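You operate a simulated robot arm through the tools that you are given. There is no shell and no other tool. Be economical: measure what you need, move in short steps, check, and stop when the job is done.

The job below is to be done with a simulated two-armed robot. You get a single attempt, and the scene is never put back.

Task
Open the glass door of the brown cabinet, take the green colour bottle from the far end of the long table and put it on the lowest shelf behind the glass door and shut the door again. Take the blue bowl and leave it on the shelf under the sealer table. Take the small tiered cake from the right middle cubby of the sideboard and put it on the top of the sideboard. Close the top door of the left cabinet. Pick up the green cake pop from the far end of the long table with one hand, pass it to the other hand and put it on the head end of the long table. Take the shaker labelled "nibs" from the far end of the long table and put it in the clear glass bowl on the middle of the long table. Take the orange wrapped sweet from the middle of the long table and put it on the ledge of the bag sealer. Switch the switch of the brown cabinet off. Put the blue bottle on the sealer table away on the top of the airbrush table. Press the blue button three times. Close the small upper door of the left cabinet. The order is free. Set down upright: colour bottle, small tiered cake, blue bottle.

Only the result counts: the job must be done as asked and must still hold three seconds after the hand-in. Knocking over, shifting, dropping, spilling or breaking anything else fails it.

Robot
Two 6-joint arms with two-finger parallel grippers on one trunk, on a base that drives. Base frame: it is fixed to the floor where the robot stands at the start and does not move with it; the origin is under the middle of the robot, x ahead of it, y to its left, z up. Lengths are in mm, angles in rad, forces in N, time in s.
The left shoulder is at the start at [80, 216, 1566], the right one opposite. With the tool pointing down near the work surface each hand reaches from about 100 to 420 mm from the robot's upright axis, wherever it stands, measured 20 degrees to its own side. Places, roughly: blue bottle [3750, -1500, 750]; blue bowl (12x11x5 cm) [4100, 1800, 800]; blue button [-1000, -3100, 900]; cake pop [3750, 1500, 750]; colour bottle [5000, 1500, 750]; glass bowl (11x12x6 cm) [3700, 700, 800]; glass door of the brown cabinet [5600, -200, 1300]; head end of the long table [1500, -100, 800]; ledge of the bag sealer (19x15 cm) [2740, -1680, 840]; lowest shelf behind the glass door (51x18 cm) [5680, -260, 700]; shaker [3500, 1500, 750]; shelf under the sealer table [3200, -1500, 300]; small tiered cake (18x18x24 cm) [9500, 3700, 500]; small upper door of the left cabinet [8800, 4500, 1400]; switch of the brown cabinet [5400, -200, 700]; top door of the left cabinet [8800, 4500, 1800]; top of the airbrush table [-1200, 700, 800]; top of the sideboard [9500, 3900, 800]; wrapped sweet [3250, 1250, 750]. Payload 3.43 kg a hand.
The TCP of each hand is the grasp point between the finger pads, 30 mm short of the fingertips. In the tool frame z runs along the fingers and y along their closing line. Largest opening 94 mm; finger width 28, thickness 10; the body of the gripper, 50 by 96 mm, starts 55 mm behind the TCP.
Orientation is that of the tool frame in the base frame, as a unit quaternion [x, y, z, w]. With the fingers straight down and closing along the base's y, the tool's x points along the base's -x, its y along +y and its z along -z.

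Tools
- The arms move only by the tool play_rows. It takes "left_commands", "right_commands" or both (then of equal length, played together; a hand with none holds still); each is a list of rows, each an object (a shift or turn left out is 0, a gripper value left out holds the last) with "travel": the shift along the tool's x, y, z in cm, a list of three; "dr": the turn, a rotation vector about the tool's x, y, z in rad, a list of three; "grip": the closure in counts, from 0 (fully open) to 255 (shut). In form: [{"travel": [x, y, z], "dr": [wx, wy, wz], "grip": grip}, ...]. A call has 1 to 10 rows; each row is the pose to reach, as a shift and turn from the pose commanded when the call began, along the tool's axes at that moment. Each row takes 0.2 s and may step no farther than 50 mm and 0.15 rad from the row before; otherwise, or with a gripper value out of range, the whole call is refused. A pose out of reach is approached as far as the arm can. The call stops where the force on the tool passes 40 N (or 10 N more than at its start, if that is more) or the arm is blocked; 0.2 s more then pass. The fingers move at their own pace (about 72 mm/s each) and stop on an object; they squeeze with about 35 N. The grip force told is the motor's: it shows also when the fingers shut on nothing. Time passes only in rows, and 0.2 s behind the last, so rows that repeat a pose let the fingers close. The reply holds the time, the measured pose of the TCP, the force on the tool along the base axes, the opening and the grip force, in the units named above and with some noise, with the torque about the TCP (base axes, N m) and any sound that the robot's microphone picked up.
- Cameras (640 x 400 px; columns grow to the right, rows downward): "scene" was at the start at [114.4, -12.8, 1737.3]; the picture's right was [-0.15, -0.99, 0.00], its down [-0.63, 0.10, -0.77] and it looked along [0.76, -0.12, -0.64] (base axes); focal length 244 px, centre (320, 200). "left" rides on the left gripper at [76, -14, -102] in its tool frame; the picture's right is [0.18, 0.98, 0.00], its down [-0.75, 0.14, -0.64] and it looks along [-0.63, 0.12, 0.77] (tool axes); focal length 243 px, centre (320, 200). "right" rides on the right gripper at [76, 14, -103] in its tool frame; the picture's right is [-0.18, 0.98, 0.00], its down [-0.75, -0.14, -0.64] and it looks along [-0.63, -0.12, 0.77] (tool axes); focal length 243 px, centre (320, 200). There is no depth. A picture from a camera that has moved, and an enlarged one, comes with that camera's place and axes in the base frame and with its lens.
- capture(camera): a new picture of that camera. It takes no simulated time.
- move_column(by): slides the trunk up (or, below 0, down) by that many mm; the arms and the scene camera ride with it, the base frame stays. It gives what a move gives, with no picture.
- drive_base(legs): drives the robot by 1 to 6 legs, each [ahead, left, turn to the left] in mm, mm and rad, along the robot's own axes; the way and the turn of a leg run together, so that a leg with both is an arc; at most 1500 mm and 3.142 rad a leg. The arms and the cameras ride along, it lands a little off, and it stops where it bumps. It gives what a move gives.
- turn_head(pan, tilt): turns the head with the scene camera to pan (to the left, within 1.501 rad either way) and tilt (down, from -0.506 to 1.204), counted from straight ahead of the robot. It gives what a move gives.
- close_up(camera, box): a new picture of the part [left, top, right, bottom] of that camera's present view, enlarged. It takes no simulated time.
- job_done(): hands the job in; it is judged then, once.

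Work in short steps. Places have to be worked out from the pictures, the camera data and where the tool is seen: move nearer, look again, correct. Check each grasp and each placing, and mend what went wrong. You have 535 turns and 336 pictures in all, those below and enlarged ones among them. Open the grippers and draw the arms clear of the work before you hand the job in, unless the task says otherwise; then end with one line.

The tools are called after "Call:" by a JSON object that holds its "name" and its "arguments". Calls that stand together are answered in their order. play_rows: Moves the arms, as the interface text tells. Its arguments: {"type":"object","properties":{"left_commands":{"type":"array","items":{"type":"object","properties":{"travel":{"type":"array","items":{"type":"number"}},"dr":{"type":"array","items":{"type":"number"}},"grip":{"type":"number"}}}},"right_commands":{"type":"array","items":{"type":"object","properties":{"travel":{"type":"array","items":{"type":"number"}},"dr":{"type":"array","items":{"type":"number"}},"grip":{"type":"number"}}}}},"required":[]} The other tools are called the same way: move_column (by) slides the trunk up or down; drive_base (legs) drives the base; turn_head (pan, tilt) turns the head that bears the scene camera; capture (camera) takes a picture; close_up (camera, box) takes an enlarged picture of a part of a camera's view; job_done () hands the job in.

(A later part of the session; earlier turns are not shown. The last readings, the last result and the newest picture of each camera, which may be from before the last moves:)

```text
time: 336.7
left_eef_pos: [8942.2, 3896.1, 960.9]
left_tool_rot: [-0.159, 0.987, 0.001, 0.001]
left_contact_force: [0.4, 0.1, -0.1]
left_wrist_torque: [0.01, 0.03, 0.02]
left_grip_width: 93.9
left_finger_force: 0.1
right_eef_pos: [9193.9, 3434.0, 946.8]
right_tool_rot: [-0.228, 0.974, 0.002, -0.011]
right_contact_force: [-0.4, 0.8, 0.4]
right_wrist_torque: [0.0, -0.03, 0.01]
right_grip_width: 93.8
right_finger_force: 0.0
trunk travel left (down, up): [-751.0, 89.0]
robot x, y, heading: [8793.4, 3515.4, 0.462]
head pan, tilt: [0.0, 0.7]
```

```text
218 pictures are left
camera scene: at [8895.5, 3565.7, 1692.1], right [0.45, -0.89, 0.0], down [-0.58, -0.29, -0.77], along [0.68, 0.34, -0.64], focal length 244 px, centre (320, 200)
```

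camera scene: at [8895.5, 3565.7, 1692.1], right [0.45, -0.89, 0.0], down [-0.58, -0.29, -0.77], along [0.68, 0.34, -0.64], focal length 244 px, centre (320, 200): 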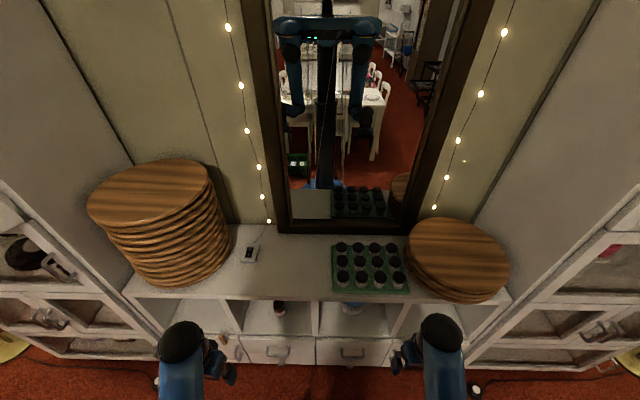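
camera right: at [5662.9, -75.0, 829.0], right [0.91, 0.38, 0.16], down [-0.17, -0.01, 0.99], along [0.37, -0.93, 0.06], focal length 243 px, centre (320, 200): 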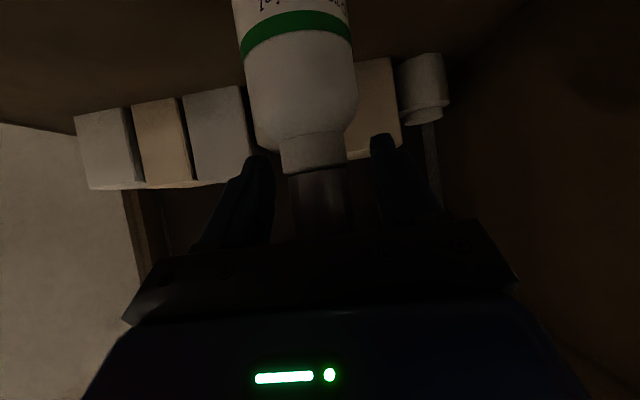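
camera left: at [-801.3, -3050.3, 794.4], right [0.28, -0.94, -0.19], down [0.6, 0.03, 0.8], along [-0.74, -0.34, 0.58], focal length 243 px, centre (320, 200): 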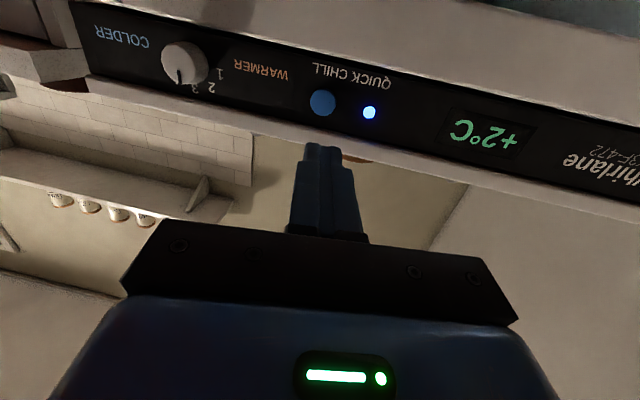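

There is a ~270 mm free gap on the sideboard top between the cable box and the jar tray (around [9340,3890]). I lower the trunk to look into the cubby.

Call:
{"name": "move_column", "arguments": {"by": -480}}

Call:
{"name": "turn_head", "arguments": {"pan": 0.0, "tilt": 0.45}}

Call:
{"name": "capture", "arguments": {"camera": "scene"}}

Call:
{"name": "close_up", "arguments": {"camera": "scene", "box": [290, 190, 440, 310]}}

```text
refused: -480 is not a number from -400 to 400
```

```text
time: 337.4
left_eef_pos: [8942.5, 3895.4, 961.1]
left_tool_rot: [-0.159, 0.987, 0.001, 0.001]
left_contact_force: [0.0, 0.7, -0.3]
left_wrist_torque: [0.04, 0.01, -0.01]
left_grip_width: 94.1
left_finger_force: 0.0
right_eef_pos: [9193.2, 3433.5, 946.3]
right_tool_rot: [-0.227, 0.974, 0.001, -0.009]
right_contact_force: [-0.3, 0.8, 0.1]
right_wrist_torque: [0.0, 0.0, -0.01]
right_grip_width: 94.0
right_finger_force: 0.0
trunk travel left (down, up): [-751.0, 89.0]
robot x, y, heading: [8794.3, 3515.6, 0.462]
head pan, tilt: [0.0, 0.45]
```

```text
217 pictures are left
camera scene: at [8901.8, 3568.9, 1714.2], right [0.45, -0.89, 0.0], down [-0.39, -0.19, -0.9], along [0.81, 0.4, -0.44], focal length 244 px, centre (320, 200)
```

scene: 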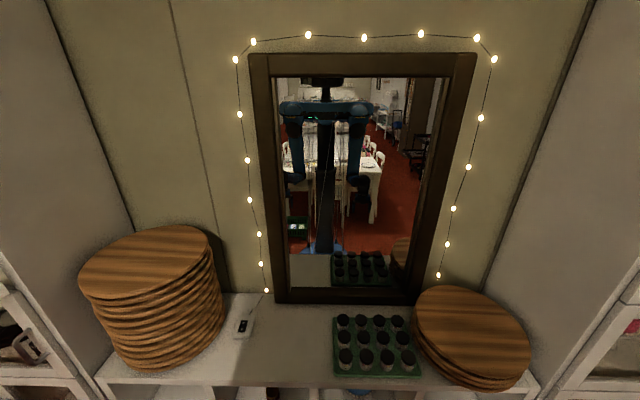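

```text
3.33 times, centred on (365, 250) of scene
camera zoom: at [8901.8, 3568.9, 1714.2], right [0.45, -0.89, 0.0], down [-0.39, -0.19, -0.9], along [0.81, 0.4, -0.44], focal length 813 px, centre (170, 33)
```

zoom: 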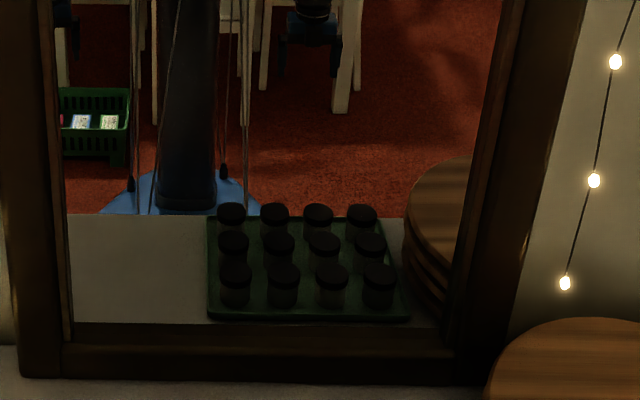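

Limit is 400 per call; I lower 400 and look again.

Call:
{"name": "move_column", "arguments": {"by": -400}}

Call:
{"name": "turn_head", "arguments": {"pan": -0.1, "tilt": 0.6}}

Call:
{"name": "capture", "arguments": {"camera": "scene"}}

Call:
{"name": "close_up", "arguments": {"camera": "scene", "box": [260, 150, 440, 330]}}

```text
time: 341.3
left_eef_pos: [8943.6, 3895.8, 559.7]
left_tool_rot: [-0.159, 0.987, 0.001, 0.001]
left_contact_force: [-0.3, 0.4, 0.3]
left_wrist_torque: [0.0, 0.01, 0.01]
left_grip_width: 94.1
left_finger_force: 0.0
right_eef_pos: [9194.1, 3433.3, 547.1]
right_tool_rot: [-0.228, 0.974, 0.002, -0.01]
right_contact_force: [0.8, 0.2, 0.5]
right_wrist_torque: [-0.02, 0.01, 0.01]
right_grip_width: 93.9
right_finger_force: 0.0
trunk travel left (down, up): [-351.0, 489.0]
robot x, y, heading: [8793.1, 3513.7, 0.46]
head pan, tilt: [0.0, 0.45]
```

```text
time: 342.0
left_eef_pos: [8942.2, 3895.8, 560.0]
left_tool_rot: [-0.159, 0.987, 0.001, 0.001]
left_contact_force: [0.0, 0.2, 0.3]
left_wrist_torque: [0.02, 0.01, 0.0]
left_grip_width: 94.0
left_finger_force: 0.1
right_eef_pos: [9192.9, 3433.9, 545.5]
right_tool_rot: [-0.228, 0.974, 0.001, -0.01]
right_contact_force: [0.4, 0.7, 0.8]
right_wrist_torque: [0.0, 0.0, -0.03]
right_grip_width: 93.9
right_finger_force: 0.1
trunk travel left (down, up): [-351.0, 489.0]
robot x, y, heading: [8795.4, 3513.5, 0.461]
head pan, tilt: [-0.099, 0.6]
```

```text
215 pictures are left
camera scene: at [8902.1, 3559.4, 1300.8], right [0.36, -0.93, 0.0], down [-0.53, -0.2, -0.83], along [0.77, 0.29, -0.56], focal length 244 px, centre (320, 200)
```

scene: 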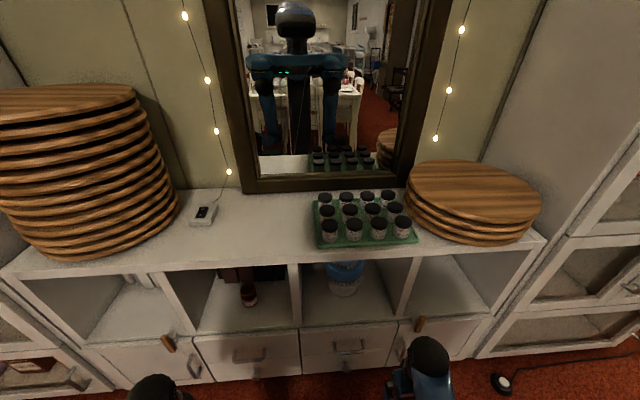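

```text
2.22 times, centred on (350, 240) of scene
camera zoom: at [8902.1, 3559.4, 1300.8], right [0.36, -0.93, 0.0], down [-0.53, -0.2, -0.83], along [0.77, 0.29, -0.56], focal length 542 px, centre (253, 111)
```

zoom: 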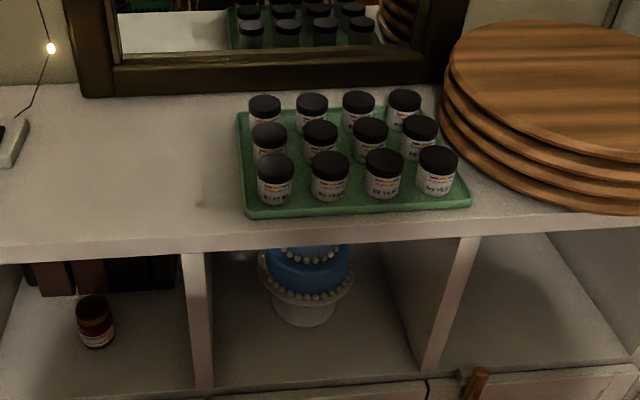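

I lower further to see the whole cake.

Call:
{"name": "move_column", "arguments": {"by": -250}}

Call:
{"name": "turn_head", "arguments": {"pan": -0.1, "tilt": 0.5}}

Call:
{"name": "close_up", "arguments": {"camera": "scene", "box": [240, 130, 460, 330]}}

```text
time: 344.5
left_eef_pos: [8943.0, 3895.2, 310.5]
left_tool_rot: [-0.159, 0.987, 0.002, 0.001]
left_contact_force: [-0.3, -0.3, 0.1]
left_wrist_torque: [-0.01, 0.0, 0.0]
left_grip_width: 93.8
left_finger_force: 0.0
right_eef_pos: [9194.5, 3434.3, 296.2]
right_tool_rot: [-0.228, 0.974, 0.001, -0.011]
right_contact_force: [0.3, -0.5, 0.5]
right_wrist_torque: [0.03, 0.02, 0.02]
right_grip_width: 94.1
right_finger_force: 0.0
trunk travel left (down, up): [-101.0, 739.0]
robot x, y, heading: [8796.5, 3514.5, 0.464]
head pan, tilt: [-0.099, 0.6]
```

```text
time: 345.2
left_eef_pos: [8941.6, 3895.3, 310.4]
left_tool_rot: [-0.158, 0.987, 0.001, 0.0]
left_contact_force: [0.7, 0.2, -0.7]
left_wrist_torque: [-0.01, 0.0, 0.03]
left_grip_width: 94.0
left_finger_force: 0.1
right_eef_pos: [9193.3, 3433.7, 296.5]
right_tool_rot: [-0.227, 0.974, 0.001, -0.01]
right_contact_force: [0.2, -0.3, 0.3]
right_wrist_torque: [-0.01, -0.02, 0.01]
right_grip_width: 94.1
right_finger_force: 0.0
trunk travel left (down, up): [-101.0, 739.0]
robot x, y, heading: [8794.7, 3513.7, 0.459]
head pan, tilt: [-0.099, 0.499]
```

```text
2.00 times, centred on (350, 230) of scene
camera zoom: at [8904.6, 3560.3, 1059.8], right [0.36, -0.93, 0.0], down [-0.45, -0.17, -0.88], along [0.82, 0.31, -0.48], focal length 488 px, centre (260, 140)
```

zoom: 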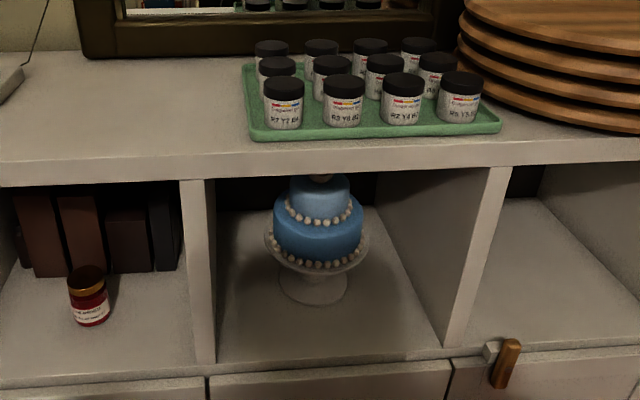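

The cake stands on a plate with a narrow foot; its top tier (~80 mm) may be graspable. I raise the trunk 280 and point the right hand forward in front of the cubby for a close look.

Call:
{"name": "move_column", "arguments": {"by": 280}}

Call:
{"name": "play_rows", "arguments": {"right_commands": [{"travel": [-1, 0.4, -0.8], "dr": [0, -0.15, 0], "grip": 0}, {"travel": [-2, 0.9, -1.7], "dr": [0, -0.3, 0]}, {"travel": [-3.3, 1.3, -2.5], "dr": [0, -0.45, 0]}, {"travel": [-4.5, 1.8, -3.4], "dr": [0, -0.6, 0]}, {"travel": [-5.5, 2.2, -4.3], "dr": [0, -0.75, 0]}, {"travel": [-6.6, 2.7, -5.1], "dr": [0, -0.9, 0]}, {"travel": [-7.7, 3.1, -6], "dr": [0, -1.05, 0]}, {"travel": [-8.8, 3.6, -6.8], "dr": [0, -1.2, 0]}, {"travel": [-10, 4, -7.7], "dr": [0, -1.35, 0]}, {"travel": [-11, 4.5, -8.5], "dr": [0, -1.5, 0]}]}}

Call:
{"name": "capture", "arguments": {"camera": "right"}}

```text
time: 348.0
left_eef_pos: [8942.5, 3895.3, 589.0]
left_tool_rot: [-0.159, 0.987, 0.001, 0.0]
left_contact_force: [0.1, 0.7, 0.6]
left_wrist_torque: [-0.02, -0.02, -0.01]
left_grip_width: 93.9
left_finger_force: 0.1
right_eef_pos: [9193.4, 3434.3, 576.5]
right_tool_rot: [-0.228, 0.974, 0.001, -0.009]
right_contact_force: [0.7, -0.2, 0.5]
right_wrist_torque: [0.0, 0.0, 0.03]
right_grip_width: 94.0
right_finger_force: 0.2
trunk travel left (down, up): [-381.0, 459.0]
robot x, y, heading: [8792.7, 3517.3, 0.463]
head pan, tilt: [-0.099, 0.499]
```

```text
time: 350.2
left_eef_pos: [8943.2, 3896.3, 590.6]
left_tool_rot: [-0.159, 0.987, 0.002, 0.0]
left_contact_force: [-0.3, -0.1, 0.0]
left_wrist_torque: [0.0, 0.04, 0.0]
left_grip_width: 94.1
left_finger_force: 0.0
right_eef_pos: [9274.5, 3519.6, 657.8]
right_tool_rot: [-0.166, 0.726, 0.153, 0.65]
right_contact_force: [-0.4, -0.2, -0.1]
right_wrist_torque: [-0.02, -0.02, 0.0]
right_grip_width: 94.0
right_finger_force: 0.1
trunk travel left (down, up): [-381.0, 459.0]
robot x, y, heading: [8796.9, 3512.7, 0.464]
head pan, tilt: [-0.099, 0.499]
```

```text
212 pictures are left
camera right: at [9168.7, 3483.9, 593.8], right [-0.41, 0.89, 0.19], down [-0.43, -0.38, 0.82], along [0.8, 0.26, 0.54], focal length 243 px, centre (320, 200)
```

right: 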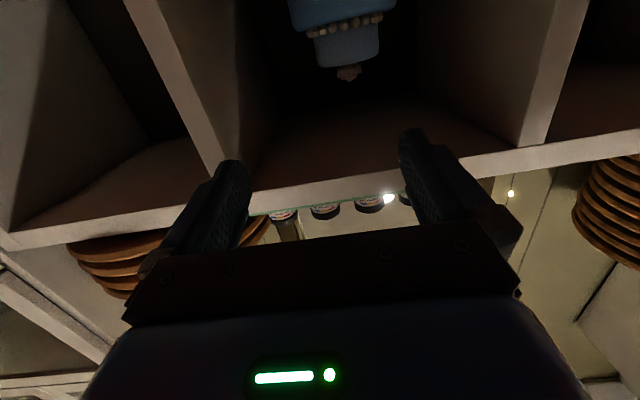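

The top tier looks ~90 mm—too tight. I lower the hand to inspect the stand's stem.

Call:
{"name": "move_column", "arguments": {"by": -150}}

Call:
{"name": "capture", "arguments": {"camera": "right"}}

```text
time: 352.0
left_eef_pos: [8942.7, 3897.2, 440.3]
left_tool_rot: [-0.159, 0.987, 0.001, 0.001]
left_contact_force: [0.4, 0.3, -0.4]
left_wrist_torque: [0.01, 0.02, -0.04]
left_grip_width: 93.9
left_finger_force: 0.0
right_eef_pos: [9274.1, 3519.5, 507.4]
right_tool_rot: [-0.166, 0.726, 0.153, 0.649]
right_contact_force: [-0.4, -0.7, -0.4]
right_wrist_torque: [-0.05, 0.03, 0.02]
right_grip_width: 94.1
right_finger_force: 0.0
trunk travel left (down, up): [-231.0, 609.0]
robot x, y, heading: [8788.0, 3514.4, 0.46]
head pan, tilt: [-0.099, 0.499]
```

```text
211 pictures are left
camera right: at [9168.7, 3483.6, 444.1], right [-0.41, 0.89, 0.19], down [-0.44, -0.38, 0.82], along [0.8, 0.26, 0.54], focal length 243 px, centre (320, 200)
```

right: 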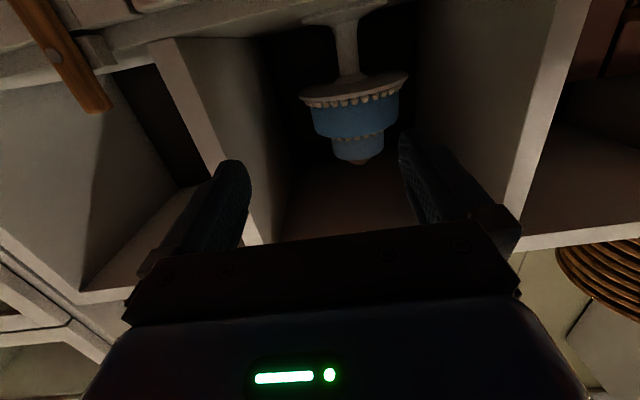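

The stand has a ~40 mm stem, ~80 mm tall (z≈430–495): ideal for grasping. I check the physical shape of my hand for clearance under the plate.

Call:
{"name": "turn_head", "arguments": {"pan": -0.4, "tilt": 1.0}}

Call:
{"name": "capture", "arguments": {"camera": "scene"}}

```text
time: 352.9
left_eef_pos: [8942.1, 3896.2, 439.7]
left_tool_rot: [-0.159, 0.987, 0.001, 0.001]
left_contact_force: [0.3, -0.2, 0.7]
left_wrist_torque: [-0.02, -0.01, 0.05]
left_grip_width: 93.8
left_finger_force: 0.0
right_eef_pos: [9275.2, 3520.4, 508.3]
right_tool_rot: [-0.166, 0.726, 0.153, 0.65]
right_contact_force: [-0.6, -0.9, -0.3]
right_wrist_torque: [-0.01, 0.04, -0.01]
right_grip_width: 93.9
right_finger_force: 0.0
trunk travel left (down, up): [-231.0, 609.0]
robot x, y, heading: [8794.1, 3514.1, 0.458]
head pan, tilt: [-0.4, 1.0]
```

```text
210 pictures are left
camera scene: at [8889.0, 3532.4, 1148.8], right [0.06, -1.0, 0.0], down [-0.84, -0.05, -0.54], along [0.54, 0.03, -0.84], focal length 244 px, centre (320, 200)
```

scene: 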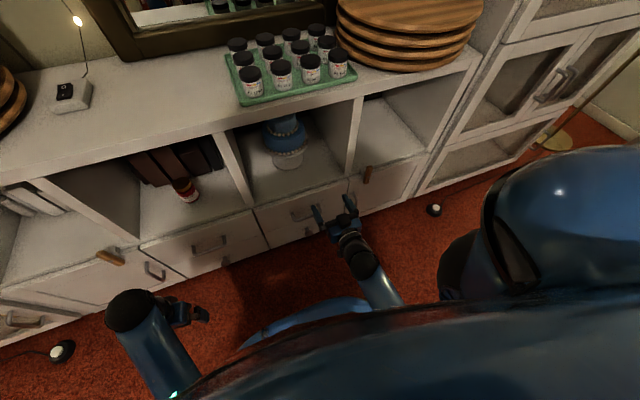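

Call:
{"name": "close_up", "arguments": {"camera": "scene", "box": [290, 180, 400, 300]}}

Call:
{"name": "close_up", "arguments": {"camera": "scene", "box": [95, 280, 225, 360]}}

```text
3.33 times, centred on (345, 240) of scene
camera zoom: at [8889.0, 3532.4, 1148.8], right [0.06, -1.0, 0.0], down [-0.84, -0.05, -0.54], along [0.54, 0.03, -0.84], focal length 813 px, centre (237, 67)
```

zoom: 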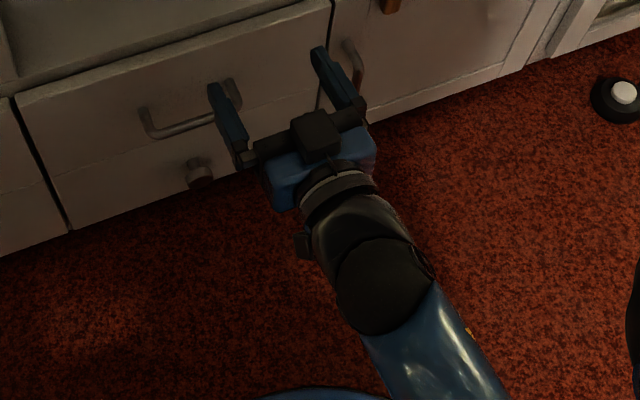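

```text
4.92 times, centred on (160, 320) of scene
camera zoom: at [8889.0, 3532.4, 1148.8], right [0.06, -1.0, 0.0], down [-0.84, -0.05, -0.54], along [0.54, 0.03, -0.84], focal length 1201 px, centre (1108, -391)
```

zoom: 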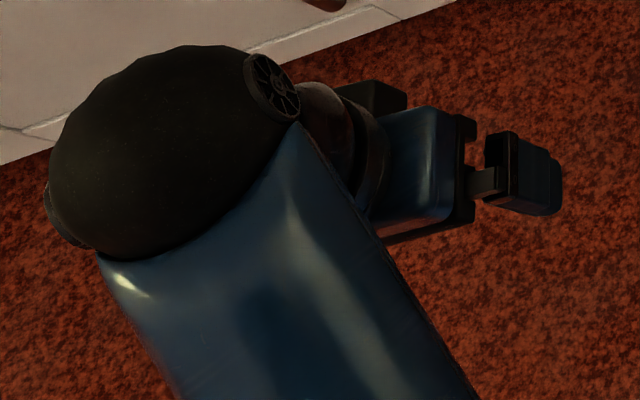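

The hand's only bulge is on its upper side. I move to a pre-grasp ~130 mm short of the stem, with tool nearly horizontal at stem height.

Call:
{"name": "play_rows", "arguments": {"right_commands": [{"travel": [0.3, 1.1, 4.1], "grip": 0}, {"travel": [0.6, 2.2, 8.3]}, {"travel": [1, 3.3, 12.5]}, {"travel": [1.3, 4.4, 16.5]}, {"travel": [1.3, 4.4, 16.5]}]}}

Call:
{"name": "capture", "arguments": {"camera": "right"}}

```text
time: 354.1
left_eef_pos: [8940.6, 3894.9, 440.2]
left_tool_rot: [-0.159, 0.987, 0.001, 0.001]
left_contact_force: [0.1, -0.5, 0.2]
left_wrist_torque: [0.01, -0.01, 0.0]
left_grip_width: 93.8
left_finger_force: 0.0
right_eef_pos: [9399.0, 3627.9, 476.3]
right_tool_rot: [-0.165, 0.726, 0.153, 0.65]
right_contact_force: [-0.1, 0.1, 0.0]
right_wrist_torque: [0.01, -0.01, -0.01]
right_grip_width: 93.8
right_finger_force: 0.0
trunk travel left (down, up): [-231.0, 609.0]
robot x, y, heading: [8795.8, 3514.8, 0.463]
head pan, tilt: [-0.4, 1.0]
```

```text
207 pictures are left
camera right: at [9294.1, 3592.2, 412.3], right [-0.41, 0.89, 0.19], down [-0.44, -0.38, 0.82], along [0.8, 0.25, 0.54], focal length 243 px, centre (320, 200)
```

right: 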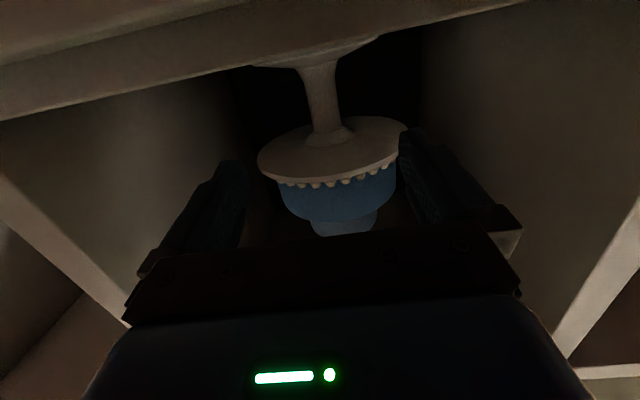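

Stem is centred. Distance is a bit uncertain (130–190 mm), so I advance 90 mm and check.

Call:
{"name": "play_rows", "arguments": {"right_commands": [{"travel": [0, 0.1, 3]}, {"travel": [0, 0.1, 6]}, {"travel": [0, 0.2, 9]}]}}

Call:
{"name": "capture", "arguments": {"camera": "right"}}

```text
time: 354.9
left_eef_pos: [8942.0, 3895.3, 440.8]
left_tool_rot: [-0.159, 0.987, 0.001, 0.002]
left_contact_force: [-0.6, 0.0, -0.2]
left_wrist_torque: [0.04, -0.02, 0.02]
left_grip_width: 94.2
left_finger_force: 0.1
right_eef_pos: [9479.4, 3669.9, 466.2]
right_tool_rot: [-0.164, 0.727, 0.15, 0.65]
right_contact_force: [-11.5, -5.6, 5.6]
right_wrist_torque: [-0.66, 1.36, 0.08]
right_grip_width: 93.9
right_finger_force: 0.1
trunk travel left (down, up): [-231.0, 609.0]
robot x, y, heading: [8794.1, 3515.9, 0.463]
head pan, tilt: [-0.4, 1.0]
```

```text
206 pictures are left
camera right: at [9372.7, 3633.8, 403.2], right [-0.41, 0.89, 0.19], down [-0.44, -0.37, 0.82], along [0.8, 0.26, 0.54], focal length 243 px, centre (320, 200)
```

right: 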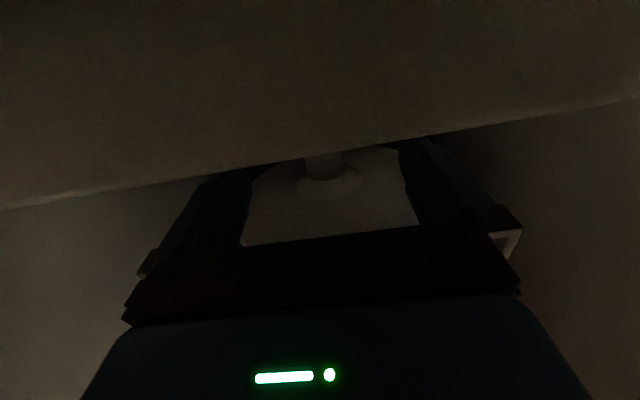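

The wrist camera housing touches the cubby floor lip, so the stem can't be reached this way. I back out and inspect the topper/top part instead.

Call:
{"name": "play_rows", "arguments": {"right_commands": [{"travel": [-0.3, 0, -3]}, {"travel": [-0.3, -0.1, -7]}, {"travel": [-0.3, -0.2, -11]}, {"travel": [-0.3, -0.2, -15]}]}}

Call:
{"name": "move_column", "arguments": {"by": 185}}

Call:
{"name": "capture", "arguments": {"camera": "right"}}

Call:
{"name": "turn_head", "arguments": {"pan": -0.1, "tilt": 0.5}}

Call:
{"name": "capture", "arguments": {"camera": "scene"}}

```text
time: 355.9
left_eef_pos: [8943.0, 3896.8, 440.0]
left_tool_rot: [-0.159, 0.987, 0.002, 0.001]
left_contact_force: [-0.3, -0.6, 0.4]
left_wrist_torque: [-0.01, -0.01, -0.03]
left_grip_width: 94.0
left_finger_force: 0.0
right_eef_pos: [9347.1, 3606.2, 487.8]
right_tool_rot: [-0.166, 0.726, 0.153, 0.65]
right_contact_force: [-0.3, 0.5, 0.5]
right_wrist_torque: [0.06, 0.02, 0.01]
right_grip_width: 94.1
right_finger_force: 0.0
trunk travel left (down, up): [-231.0, 609.0]
robot x, y, heading: [8791.3, 3517.5, 0.462]
head pan, tilt: [-0.4, 1.0]
```

```text
time: 358.0
left_eef_pos: [8943.4, 3895.9, 625.2]
left_tool_rot: [-0.159, 0.987, 0.001, 0.001]
left_contact_force: [-0.1, -0.1, 0.1]
left_wrist_torque: [-0.01, -0.02, -0.02]
left_grip_width: 94.0
left_finger_force: 0.1
right_eef_pos: [9346.9, 3606.6, 670.9]
right_tool_rot: [-0.166, 0.726, 0.153, 0.65]
right_contact_force: [0.5, 0.7, -0.1]
right_wrist_torque: [0.03, -0.02, 0.04]
right_grip_width: 94.1
right_finger_force: 0.1
trunk travel left (down, up): [-416.0, 424.0]
robot x, y, heading: [8795.0, 3515.1, 0.461]
head pan, tilt: [-0.4, 1.0]
```

```text
205 pictures are left
camera right: at [9241.4, 3570.3, 607.9], right [-0.41, 0.89, 0.19], down [-0.43, -0.38, 0.82], along [0.8, 0.26, 0.54], focal length 243 px, centre (320, 200)
```

right: 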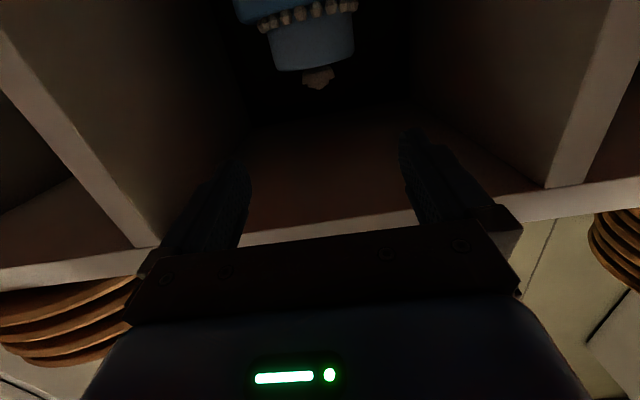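

```text
time: 358.9
left_eef_pos: [8941.4, 3896.9, 624.9]
left_tool_rot: [-0.159, 0.987, 0.001, 0.001]
left_contact_force: [0.5, 0.4, 0.4]
left_wrist_torque: [0.0, 0.02, 0.01]
left_grip_width: 93.9
left_finger_force: 0.1
right_eef_pos: [9346.6, 3606.4, 672.3]
right_tool_rot: [-0.165, 0.727, 0.152, 0.649]
right_contact_force: [0.1, -0.4, 0.2]
right_wrist_torque: [0.03, 0.02, 0.03]
right_grip_width: 94.0
right_finger_force: 0.1
trunk travel left (down, up): [-416.0, 424.0]
robot x, y, heading: [8794.8, 3511.7, 0.469]
head pan, tilt: [-0.099, 0.499]
```

```text
204 pictures are left
camera scene: at [8904.6, 3560.3, 1374.7], right [0.35, -0.93, 0.0], down [-0.45, -0.17, -0.88], along [0.82, 0.31, -0.48], focal length 244 px, centre (320, 200)
```

scene: 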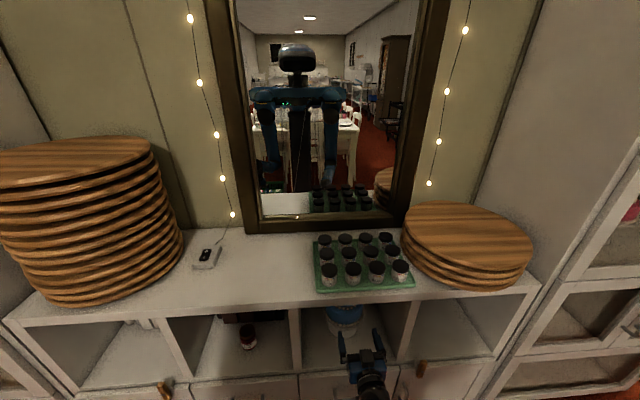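

Topper (bow) is ~41 mm wide at z≈638–661, ceiling ≈738: reachable. I level the tool and advance 150 mm toward it.

Call:
{"name": "play_rows", "arguments": {"right_commands": [{"travel": [-0.3, 0, 4], "dr": [0, -0.05, 0], "grip": 0}, {"travel": [-0.5, 0, 8], "dr": [0, -0.1, 0]}, {"travel": [-0.7, 0, 12], "dr": [0, -0.11, 0]}, {"travel": [-0.8, 0, 15], "dr": [0, -0.11, 0]}]}}

Call:
{"name": "capture", "arguments": {"camera": "right"}}

```text
time: 359.9
left_eef_pos: [8942.9, 3896.4, 624.4]
left_tool_rot: [-0.159, 0.987, 0.001, 0.001]
left_contact_force: [-0.9, -1.5, 0.2]
left_wrist_torque: [0.0, 0.01, -0.01]
left_grip_width: 93.8
left_finger_force: 0.0
right_eef_pos: [9479.5, 3671.2, 662.1]
right_tool_rot: [-0.157, 0.69, 0.16, 0.688]
right_contact_force: [-1.2, -0.5, -0.6]
right_wrist_torque: [0.01, -0.02, 0.04]
right_grip_width: 93.9
right_finger_force: 0.0
trunk travel left (down, up): [-416.0, 424.0]
robot x, y, heading: [8792.8, 3515.8, 0.464]
head pan, tilt: [-0.099, 0.499]
```

```text
203 pictures are left
camera right: at [9381.1, 3638.1, 586.5], right [-0.43, 0.88, 0.19], down [-0.51, -0.41, 0.75], along [0.74, 0.23, 0.63], focal length 243 px, centre (320, 200)
```

right: 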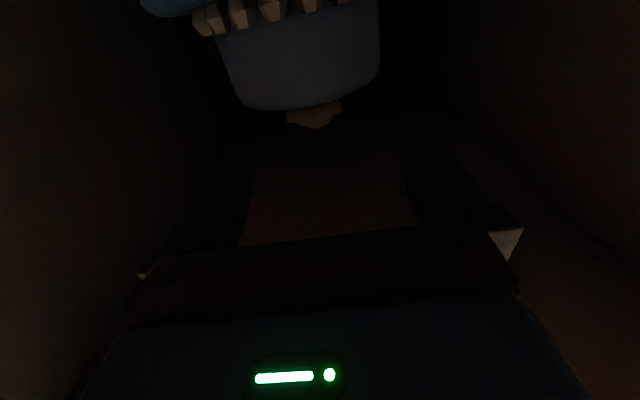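

Bow nearly centred, ~77 mm ahead. I advance to it and check.

Call:
{"name": "play_rows", "arguments": {"right_commands": [{"travel": [0.2, -0.1, 3]}, {"travel": [0.4, -0.2, 5.5]}, {"travel": [0.5, -0.3, 7.5]}, {"travel": [0.5, -0.3, 7.5]}]}}

Call:
{"name": "close_up", "arguments": {"camera": "right", "box": [160, 60, 480, 260]}}

```text
time: 360.9
left_eef_pos: [8941.7, 3896.0, 625.4]
left_tool_rot: [-0.159, 0.987, 0.001, 0.001]
left_contact_force: [1.2, -0.3, -0.3]
left_wrist_torque: [0.0, -0.03, 0.0]
left_grip_width: 94.0
left_finger_force: 0.1
right_eef_pos: [9549.2, 3701.9, 659.9]
right_tool_rot: [-0.156, 0.69, 0.162, 0.688]
right_contact_force: [-0.5, -0.1, 0.3]
right_wrist_torque: [-0.02, 0.01, -0.02]
right_grip_width: 94.0
right_finger_force: 0.1
trunk travel left (down, up): [-416.0, 424.0]
robot x, y, heading: [8791.0, 3512.1, 0.46]
head pan, tilt: [-0.099, 0.499]
```

```text
2.00 times, centred on (320, 160) of right
camera zoom: at [9450.9, 3668.9, 584.1], right [-0.43, 0.88, 0.19], down [-0.51, -0.41, 0.75], along [0.74, 0.23, 0.63], focal length 485 px, centre (320, 280)
```

zoom: 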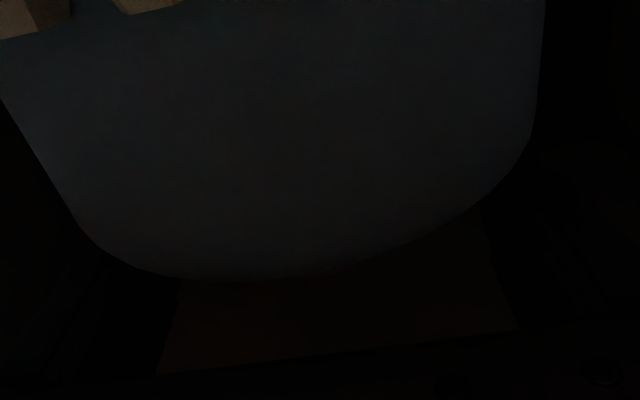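

I close the fingers and read the width.

Call:
{"name": "play_rows", "arguments": {"right_commands": [{"grip": 255}, {"grip": 255}, {"grip": 255}, {"grip": 255}, {"grip": 255}]}}

```text
time: 362.1
left_eef_pos: [8943.0, 3896.1, 625.4]
left_tool_rot: [-0.159, 0.987, 0.001, 0.001]
left_contact_force: [-0.2, 0.1, 0.6]
left_wrist_torque: [0.0, 0.0, 0.03]
left_grip_width: 94.1
left_finger_force: 0.0
right_eef_pos: [9549.3, 3701.2, 659.4]
right_tool_rot: [-0.157, 0.689, 0.162, 0.688]
right_contact_force: [0.5, 1.8, 1.2]
right_wrist_torque: [0.08, -0.13, 0.07]
right_grip_width: 67.2
right_finger_force: 35.4
trunk travel left (down, up): [-416.0, 424.0]
robot x, y, heading: [8788.9, 3515.6, 0.461]
head pan, tilt: [-0.099, 0.499]
```

Gripping something 67 mm wide. I test with a 12 mm lift.

Call:
{"name": "play_rows", "arguments": {"right_commands": [{"travel": [-0.4, 0, 0], "grip": 255}, {"travel": [-0.8, 0, 0], "grip": 255}, {"travel": [-1.2, 0, 0], "grip": 255}, {"travel": [-1.2, 0, 0], "grip": 255}]}}

Call:
{"name": "close_up", "arguments": {"camera": "scene", "box": [270, 280, 440, 400]}}

```text
time: 363.1
left_eef_pos: [8943.0, 3896.0, 624.7]
left_tool_rot: [-0.159, 0.987, 0.001, 0.0]
left_contact_force: [-0.2, -0.5, 0.7]
left_wrist_torque: [-0.02, 0.01, 0.02]
left_grip_width: 93.9
left_finger_force: 0.1
right_eef_pos: [9550.6, 3702.9, 668.1]
right_tool_rot: [-0.157, 0.69, 0.161, 0.688]
right_contact_force: [-0.1, -0.4, -6.3]
right_wrist_torque: [-0.03, 0.02, 0.0]
right_grip_width: 67.5
right_finger_force: 34.8
trunk travel left (down, up): [-416.0, 424.0]
robot x, y, heading: [8792.5, 3518.2, 0.462]
head pan, tilt: [-0.099, 0.499]
```

```text
3.33 times, centred on (355, 340) of scene
camera zoom: at [8905.8, 3560.6, 1374.7], right [0.36, -0.93, 0.0], down [-0.45, -0.17, -0.88], along [0.82, 0.31, -0.48], focal length 813 px, centre (203, -267)
```

zoom: 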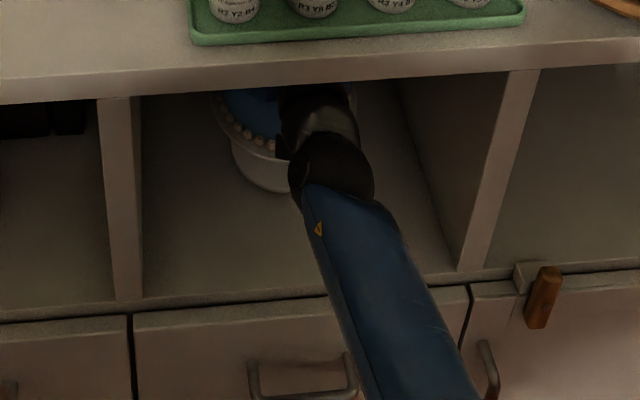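

It carries the weight (≈6 N) with no torque, so the cake is held. I lift a little more and pull it out slowly.

Call:
{"name": "play_rows", "arguments": {"right_commands": [{"travel": [-0.5, 0, 0], "grip": 255}, {"travel": [-1, 0, 0], "grip": 255}, {"travel": [-1, 0, -1], "grip": 255}, {"travel": [-1, 0, -2.5], "grip": 255}, {"travel": [-1, 0, -4.5], "grip": 255}, {"travel": [-1, 0, -6.5], "grip": 255}, {"travel": [-1, 0, -8.5], "grip": 255}]}}

Call:
{"name": "close_up", "arguments": {"camera": "scene", "box": [270, 260, 440, 400]}}

```text
time: 364.7
left_eef_pos: [8941.6, 3895.6, 626.0]
left_tool_rot: [-0.159, 0.987, 0.001, 0.001]
left_contact_force: [0.2, 0.9, -0.8]
left_wrist_torque: [0.0, -0.02, -0.03]
left_grip_width: 93.9
left_finger_force: 0.1
right_eef_pos: [9471.9, 3665.4, 680.8]
right_tool_rot: [-0.157, 0.69, 0.162, 0.688]
right_contact_force: [-0.1, -0.1, -6.0]
right_wrist_torque: [0.01, 0.04, -0.01]
right_grip_width: 67.1
right_finger_force: 35.2
trunk travel left (down, up): [-416.0, 424.0]
robot x, y, heading: [8788.8, 3517.9, 0.468]
head pan, tilt: [-0.099, 0.499]
```

```text
2.86 times, centred on (355, 330) of scene
camera zoom: at [8905.1, 3560.2, 1374.8], right [0.36, -0.93, 0.0], down [-0.45, -0.17, -0.88], along [0.82, 0.31, -0.48], focal length 697 px, centre (220, -171)
```

zoom: 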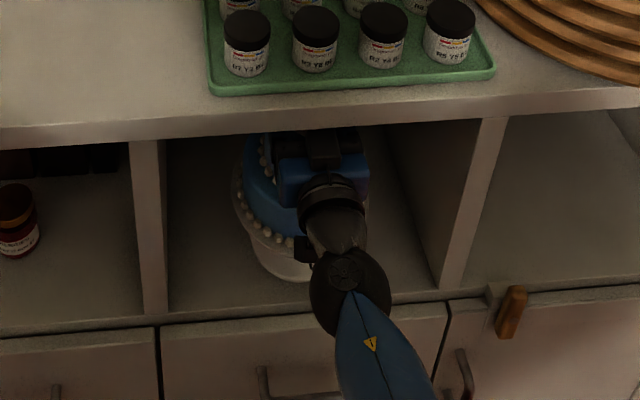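

Held well. I pull it another 200 mm, fully out of the cubby.

Call:
{"name": "play_rows", "arguments": {"right_commands": [{"travel": [0, 0, -2], "grip": 255}, {"travel": [0, 0, -4.5], "grip": 255}, {"travel": [0, 0, -7], "grip": 255}, {"travel": [0, 0, -9.5], "grip": 255}, {"travel": [0, 0, -12], "grip": 255}, {"travel": [0, 0, -14.5], "grip": 255}, {"travel": [0, 0, -17], "grip": 255}, {"travel": [0, 0, -19], "grip": 255}, {"travel": [0, 0, -20], "grip": 255}]}}

Call:
{"name": "capture", "arguments": {"camera": "scene"}}

```text
time: 366.7
left_eef_pos: [8942.3, 3896.4, 625.9]
left_tool_rot: [-0.159, 0.987, 0.001, 0.001]
left_contact_force: [0.4, -0.6, 0.3]
left_wrist_torque: [0.03, -0.03, 0.01]
left_grip_width: 93.7
left_finger_force: 0.1
right_eef_pos: [9291.4, 3576.4, 680.7]
right_tool_rot: [-0.157, 0.69, 0.162, 0.688]
right_contact_force: [0.2, -0.3, -6.4]
right_wrist_torque: [0.0, 0.01, -0.01]
right_grip_width: 66.7
right_finger_force: 35.7
trunk travel left (down, up): [-416.0, 424.0]
robot x, y, heading: [8790.7, 3518.7, 0.463]
head pan, tilt: [-0.099, 0.499]
```

```text
199 pictures are left
camera scene: at [8905.1, 3560.3, 1374.7], right [0.36, -0.93, 0.0], down [-0.45, -0.17, -0.88], along [0.82, 0.31, -0.48], focal length 244 px, centre (320, 200)
```

scene: 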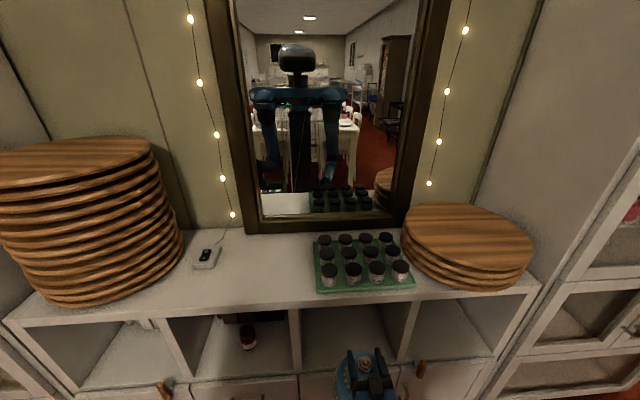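

Cake is out. I back off a little and raise it above the sideboard top, then look left to check the cabinet doors.

Call:
{"name": "drive_base", "arguments": {"legs": [[-50, 0, 0]]}}

Call:
{"name": "move_column", "arguments": {"by": 390}}

Call:
{"name": "turn_head", "arguments": {"pan": 0.6, "tilt": 0.4}}

Call:
{"name": "capture", "arguments": {"camera": "scene"}}

```text
time: 367.6
left_eef_pos: [8896.5, 3873.2, 625.3]
left_tool_rot: [-0.16, 0.987, 0.001, 0.001]
left_contact_force: [0.1, 0.0, 0.3]
left_wrist_torque: [0.04, -0.02, 0.0]
left_grip_width: 93.8
left_finger_force: 0.0
right_eef_pos: [9246.8, 3553.9, 680.7]
right_tool_rot: [-0.156, 0.69, 0.161, 0.688]
right_contact_force: [-0.5, -0.2, -5.3]
right_wrist_torque: [0.0, 0.0, -0.01]
right_grip_width: 67.0
right_finger_force: 34.9
trunk travel left (down, up): [-416.0, 424.0]
robot x, y, heading: [8747.3, 3489.3, 0.465]
head pan, tilt: [-0.099, 0.499]
```

```text
time: 371.4
left_eef_pos: [8896.8, 3872.9, 1015.8]
left_tool_rot: [-0.16, 0.987, 0.001, 0.001]
left_contact_force: [0.1, 0.0, -0.5]
left_wrist_torque: [-0.02, 0.02, -0.03]
left_grip_width: 94.3
left_finger_force: 0.0
right_eef_pos: [9248.9, 3552.5, 1069.9]
right_tool_rot: [-0.156, 0.69, 0.161, 0.688]
right_contact_force: [0.7, 0.2, -7.0]
right_wrist_torque: [0.01, -0.01, -0.06]
right_grip_width: 66.8
right_finger_force: 34.9
trunk travel left (down, up): [-806.0, 34.0]
robot x, y, heading: [8750.7, 3488.0, 0.46]
head pan, tilt: [-0.099, 0.499]
```

```text
time: 372.4
left_eef_pos: [8897.9, 3872.8, 1014.7]
left_tool_rot: [-0.159, 0.987, 0.001, 0.001]
left_contact_force: [0.7, -0.2, 0.0]
left_wrist_torque: [0.0, -0.01, -0.03]
left_grip_width: 94.2
left_finger_force: 0.1
right_eef_pos: [9246.4, 3553.2, 1070.1]
right_tool_rot: [-0.157, 0.69, 0.16, 0.688]
right_contact_force: [0.1, 0.2, -6.1]
right_wrist_torque: [0.0, 0.0, 0.02]
right_grip_width: 66.9
right_finger_force: 35.1
trunk travel left (down, up): [-806.0, 34.0]
robot x, y, heading: [8748.9, 3491.5, 0.465]
head pan, tilt: [0.6, 0.4]
```

```text
198 pictures are left
camera scene: at [8820.0, 3586.2, 1773.9], right [0.87, -0.49, 0.0], down [-0.19, -0.34, -0.92], along [0.45, 0.8, -0.39], focal length 244 px, centre (320, 200)
```

scene: 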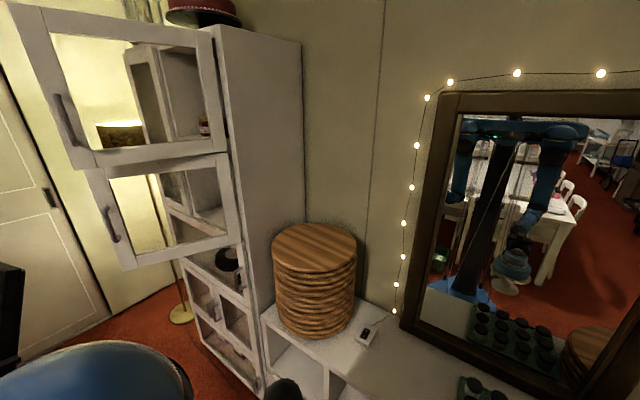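

The two open doors hang at L≈−60, well away. I shift left 270 and move forward over the gap on the sideboard top.

Call:
{"name": "drive_base", "arguments": {"legs": [[0, 275, 0], [150, 0, 0]]}}

Call:
{"name": "turn_head", "arguments": {"pan": -0.2, "tilt": 0.75}}

Call:
{"name": "capture", "arguments": {"camera": "scene"}}

```text
time: 375.4
left_eef_pos: [8900.8, 4192.0, 1015.1]
left_tool_rot: [-0.161, 0.987, 0.0, 0.001]
left_contact_force: [-0.2, 0.2, -0.9]
left_wrist_torque: [-0.02, 0.0, -0.01]
left_grip_width: 93.6
left_finger_force: 0.0
right_eef_pos: [9252.7, 3873.4, 1071.5]
right_tool_rot: [-0.158, 0.689, 0.162, 0.689]
right_contact_force: [-1.1, 0.1, -6.2]
right_wrist_torque: [-0.02, 0.0, -0.01]
right_grip_width: 66.6
right_finger_force: 35.4
trunk travel left (down, up): [-806.0, 34.0]
robot x, y, heading: [8753.1, 3807.5, 0.468]
head pan, tilt: [0.6, 0.4]
```

```text
time: 376.5
left_eef_pos: [8903.5, 4192.9, 1016.2]
left_tool_rot: [-0.161, 0.987, 0.001, 0.001]
left_contact_force: [-0.4, -0.5, 0.0]
left_wrist_torque: [0.01, 0.0, 0.03]
left_grip_width: 94.2
left_finger_force: 0.1
right_eef_pos: [9254.2, 3874.2, 1070.9]
right_tool_rot: [-0.158, 0.69, 0.162, 0.688]
right_contact_force: [0.1, -0.6, -6.1]
right_wrist_torque: [0.03, -0.02, -0.02]
right_grip_width: 66.3
right_finger_force: 35.3
trunk travel left (down, up): [-806.0, 34.0]
robot x, y, heading: [8754.0, 3811.4, 0.465]
head pan, tilt: [-0.201, 0.75]
```

```text
197 pictures are left
camera scene: at [8861.9, 3845.9, 1742.8], right [0.26, -0.96, 0.0], down [-0.66, -0.18, -0.73], along [0.71, 0.19, -0.68], focal length 244 px, centre (320, 200)
```

scene: 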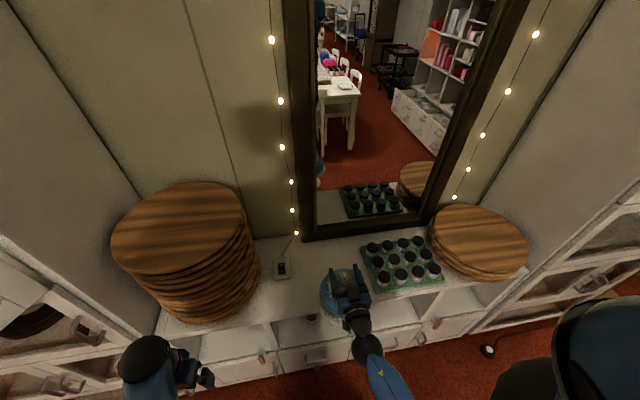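

Aligned with the gap. Forward 150 mm more.

Call:
{"name": "drive_base", "arguments": {"legs": [[150, 8, 0]]}}

Call:
{"name": "capture", "arguments": {"camera": "scene"}}

Call:
{"name": "capture", "arguments": {"camera": "right"}}

```text
time: 377.9
left_eef_pos: [9035.6, 4269.5, 1016.4]
left_tool_rot: [-0.161, 0.987, 0.002, 0.001]
left_contact_force: [1.1, 0.9, 0.5]
left_wrist_torque: [0.02, 0.01, 0.01]
left_grip_width: 93.8
left_finger_force: 0.0
right_eef_pos: [9387.1, 3951.2, 1071.5]
right_tool_rot: [-0.158, 0.689, 0.163, 0.688]
right_contact_force: [-0.4, -0.1, -5.6]
right_wrist_torque: [-0.03, 0.02, -0.02]
right_grip_width: 66.3
right_finger_force: 35.6
trunk travel left (down, up): [-806.0, 34.0]
robot x, y, heading: [8888.1, 3887.3, 0.467]
head pan, tilt: [-0.201, 0.75]
```

```text
196 pictures are left
camera scene: at [8994.3, 3921.5, 1743.1], right [0.26, -0.96, 0.0], down [-0.66, -0.18, -0.73], along [0.71, 0.19, -0.68], focal length 244 px, centre (320, 200)
```

scene: 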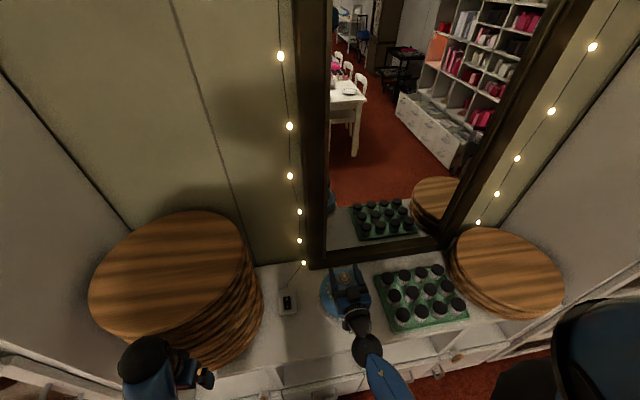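

```text
195 pictures are left
camera right: at [9289.6, 3918.1, 995.2], right [-0.43, 0.88, 0.19], down [-0.51, -0.42, 0.75], along [0.74, 0.23, 0.63], focal length 243 px, centre (320, 200)
```

right: 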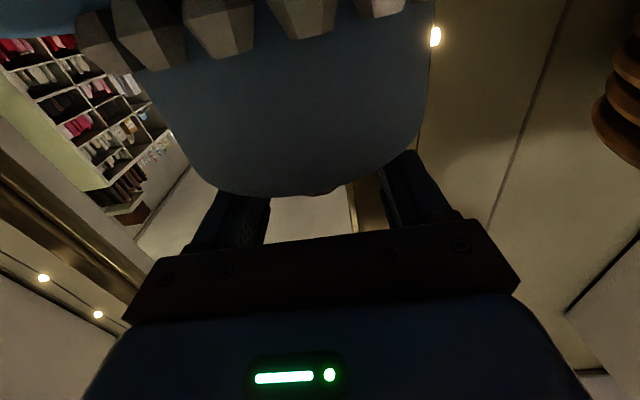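

Position good (10158/−742 in room axes). I lower gently, watching the force.

Call:
{"name": "play_rows", "arguments": {"right_commands": [{"travel": [1, 0, 0], "grip": 255}, {"travel": [2, 0, 0], "grip": 255}, {"travel": [3, 0, 0], "grip": 255}, {"travel": [4, 0, 0], "grip": 255}]}}

Call:
{"name": "play_rows", "arguments": {"right_commands": [{"travel": [0.4, 0, 0], "grip": 255}, {"travel": [0.8, 0, 0], "grip": 255}, {"travel": [0.8, 0, 0], "grip": 255}]}}

```text
time: 378.9
left_eef_pos: [9038.7, 4270.4, 1015.6]
left_tool_rot: [-0.162, 0.987, 0.0, 0.0]
left_contact_force: [0.0, -0.2, 0.7]
left_wrist_torque: [-0.01, 0.0, 0.01]
left_grip_width: 94.3
left_finger_force: 0.1
right_eef_pos: [9388.6, 3954.2, 1029.5]
right_tool_rot: [-0.159, 0.69, 0.163, 0.687]
right_contact_force: [-0.2, 0.4, -7.0]
right_wrist_torque: [-0.02, -0.01, -0.01]
right_grip_width: 66.2
right_finger_force: 35.3
trunk travel left (down, up): [-806.0, 34.0]
robot x, y, heading: [8893.2, 3886.4, 0.467]
head pan, tilt: [-0.201, 0.75]
```

```text
time: 379.7
left_eef_pos: [9037.1, 4270.1, 1015.0]
left_tool_rot: [-0.161, 0.987, 0.0, 0.001]
left_contact_force: [-0.1, 0.5, 0.5]
left_wrist_torque: [0.0, 0.03, 0.0]
left_grip_width: 94.0
left_finger_force: 0.0
right_eef_pos: [9389.4, 3952.7, 1026.3]
right_tool_rot: [-0.157, 0.686, 0.164, 0.691]
right_contact_force: [1.9, 0.8, 20.1]
right_wrist_torque: [-0.13, 0.07, 0.13]
right_grip_width: 66.3
right_finger_force: 34.6
trunk travel left (down, up): [-806.0, 34.0]
robot x, y, heading: [8890.8, 3884.3, 0.466]
head pan, tilt: [-0.201, 0.75]
```

Contact reached. I relieve the pressure slightly and open.

Call:
{"name": "play_rows", "arguments": {"right_commands": [{"travel": [-0.25, 0, 0], "grip": 255}, {"travel": [-0.35, 0, 0], "grip": 255}]}}

Call:
{"name": "play_rows", "arguments": {"right_commands": [{"grip": 150}, {"grip": 60}, {"grip": 0}, {"grip": 0}]}}

Call:
{"name": "capture", "arguments": {"camera": "right"}}

```text
time: 380.3
left_eef_pos: [9037.0, 4270.7, 1015.0]
left_tool_rot: [-0.162, 0.987, 0.0, 0.0]
left_contact_force: [0.0, -0.7, -1.1]
left_wrist_torque: [0.01, -0.01, 0.01]
left_grip_width: 94.0
left_finger_force: 0.1
right_eef_pos: [9389.1, 3952.8, 1026.7]
right_tool_rot: [-0.158, 0.689, 0.163, 0.689]
right_contact_force: [4.6, 3.4, 18.2]
right_wrist_torque: [0.43, -0.63, -0.03]
right_grip_width: 66.1
right_finger_force: 35.3
trunk travel left (down, up): [-806.0, 34.0]
robot x, y, heading: [8892.5, 3886.1, 0.466]
head pan, tilt: [-0.201, 0.75]
```

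```text
time: 381.3
left_eef_pos: [9036.5, 4270.7, 1014.5]
left_tool_rot: [-0.162, 0.987, 0.001, 0.0]
left_contact_force: [0.4, 0.9, -0.6]
left_wrist_torque: [-0.01, 0.0, -0.01]
left_grip_width: 93.9
left_finger_force: 0.0
right_eef_pos: [9388.2, 3951.9, 1024.9]
right_tool_rot: [-0.159, 0.69, 0.164, 0.687]
right_contact_force: [1.0, -0.1, -0.6]
right_wrist_torque: [-0.01, 0.02, 0.0]
right_grip_width: 93.9
right_finger_force: 0.2
trunk travel left (down, up): [-806.0, 34.0]
robot x, y, heading: [8889.4, 3886.1, 0.475]
head pan, tilt: [-0.201, 0.75]
```

```text
194 pictures are left
camera right: at [9290.8, 3919.6, 949.2], right [-0.43, 0.88, 0.19], down [-0.51, -0.41, 0.75], along [0.74, 0.23, 0.63], focal length 243 px, centre (320, 200)
```

right: 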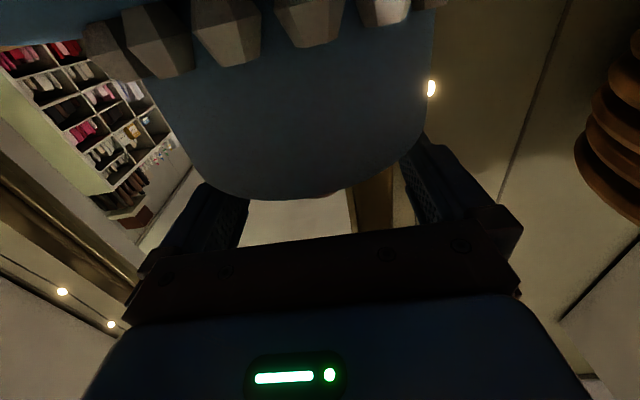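

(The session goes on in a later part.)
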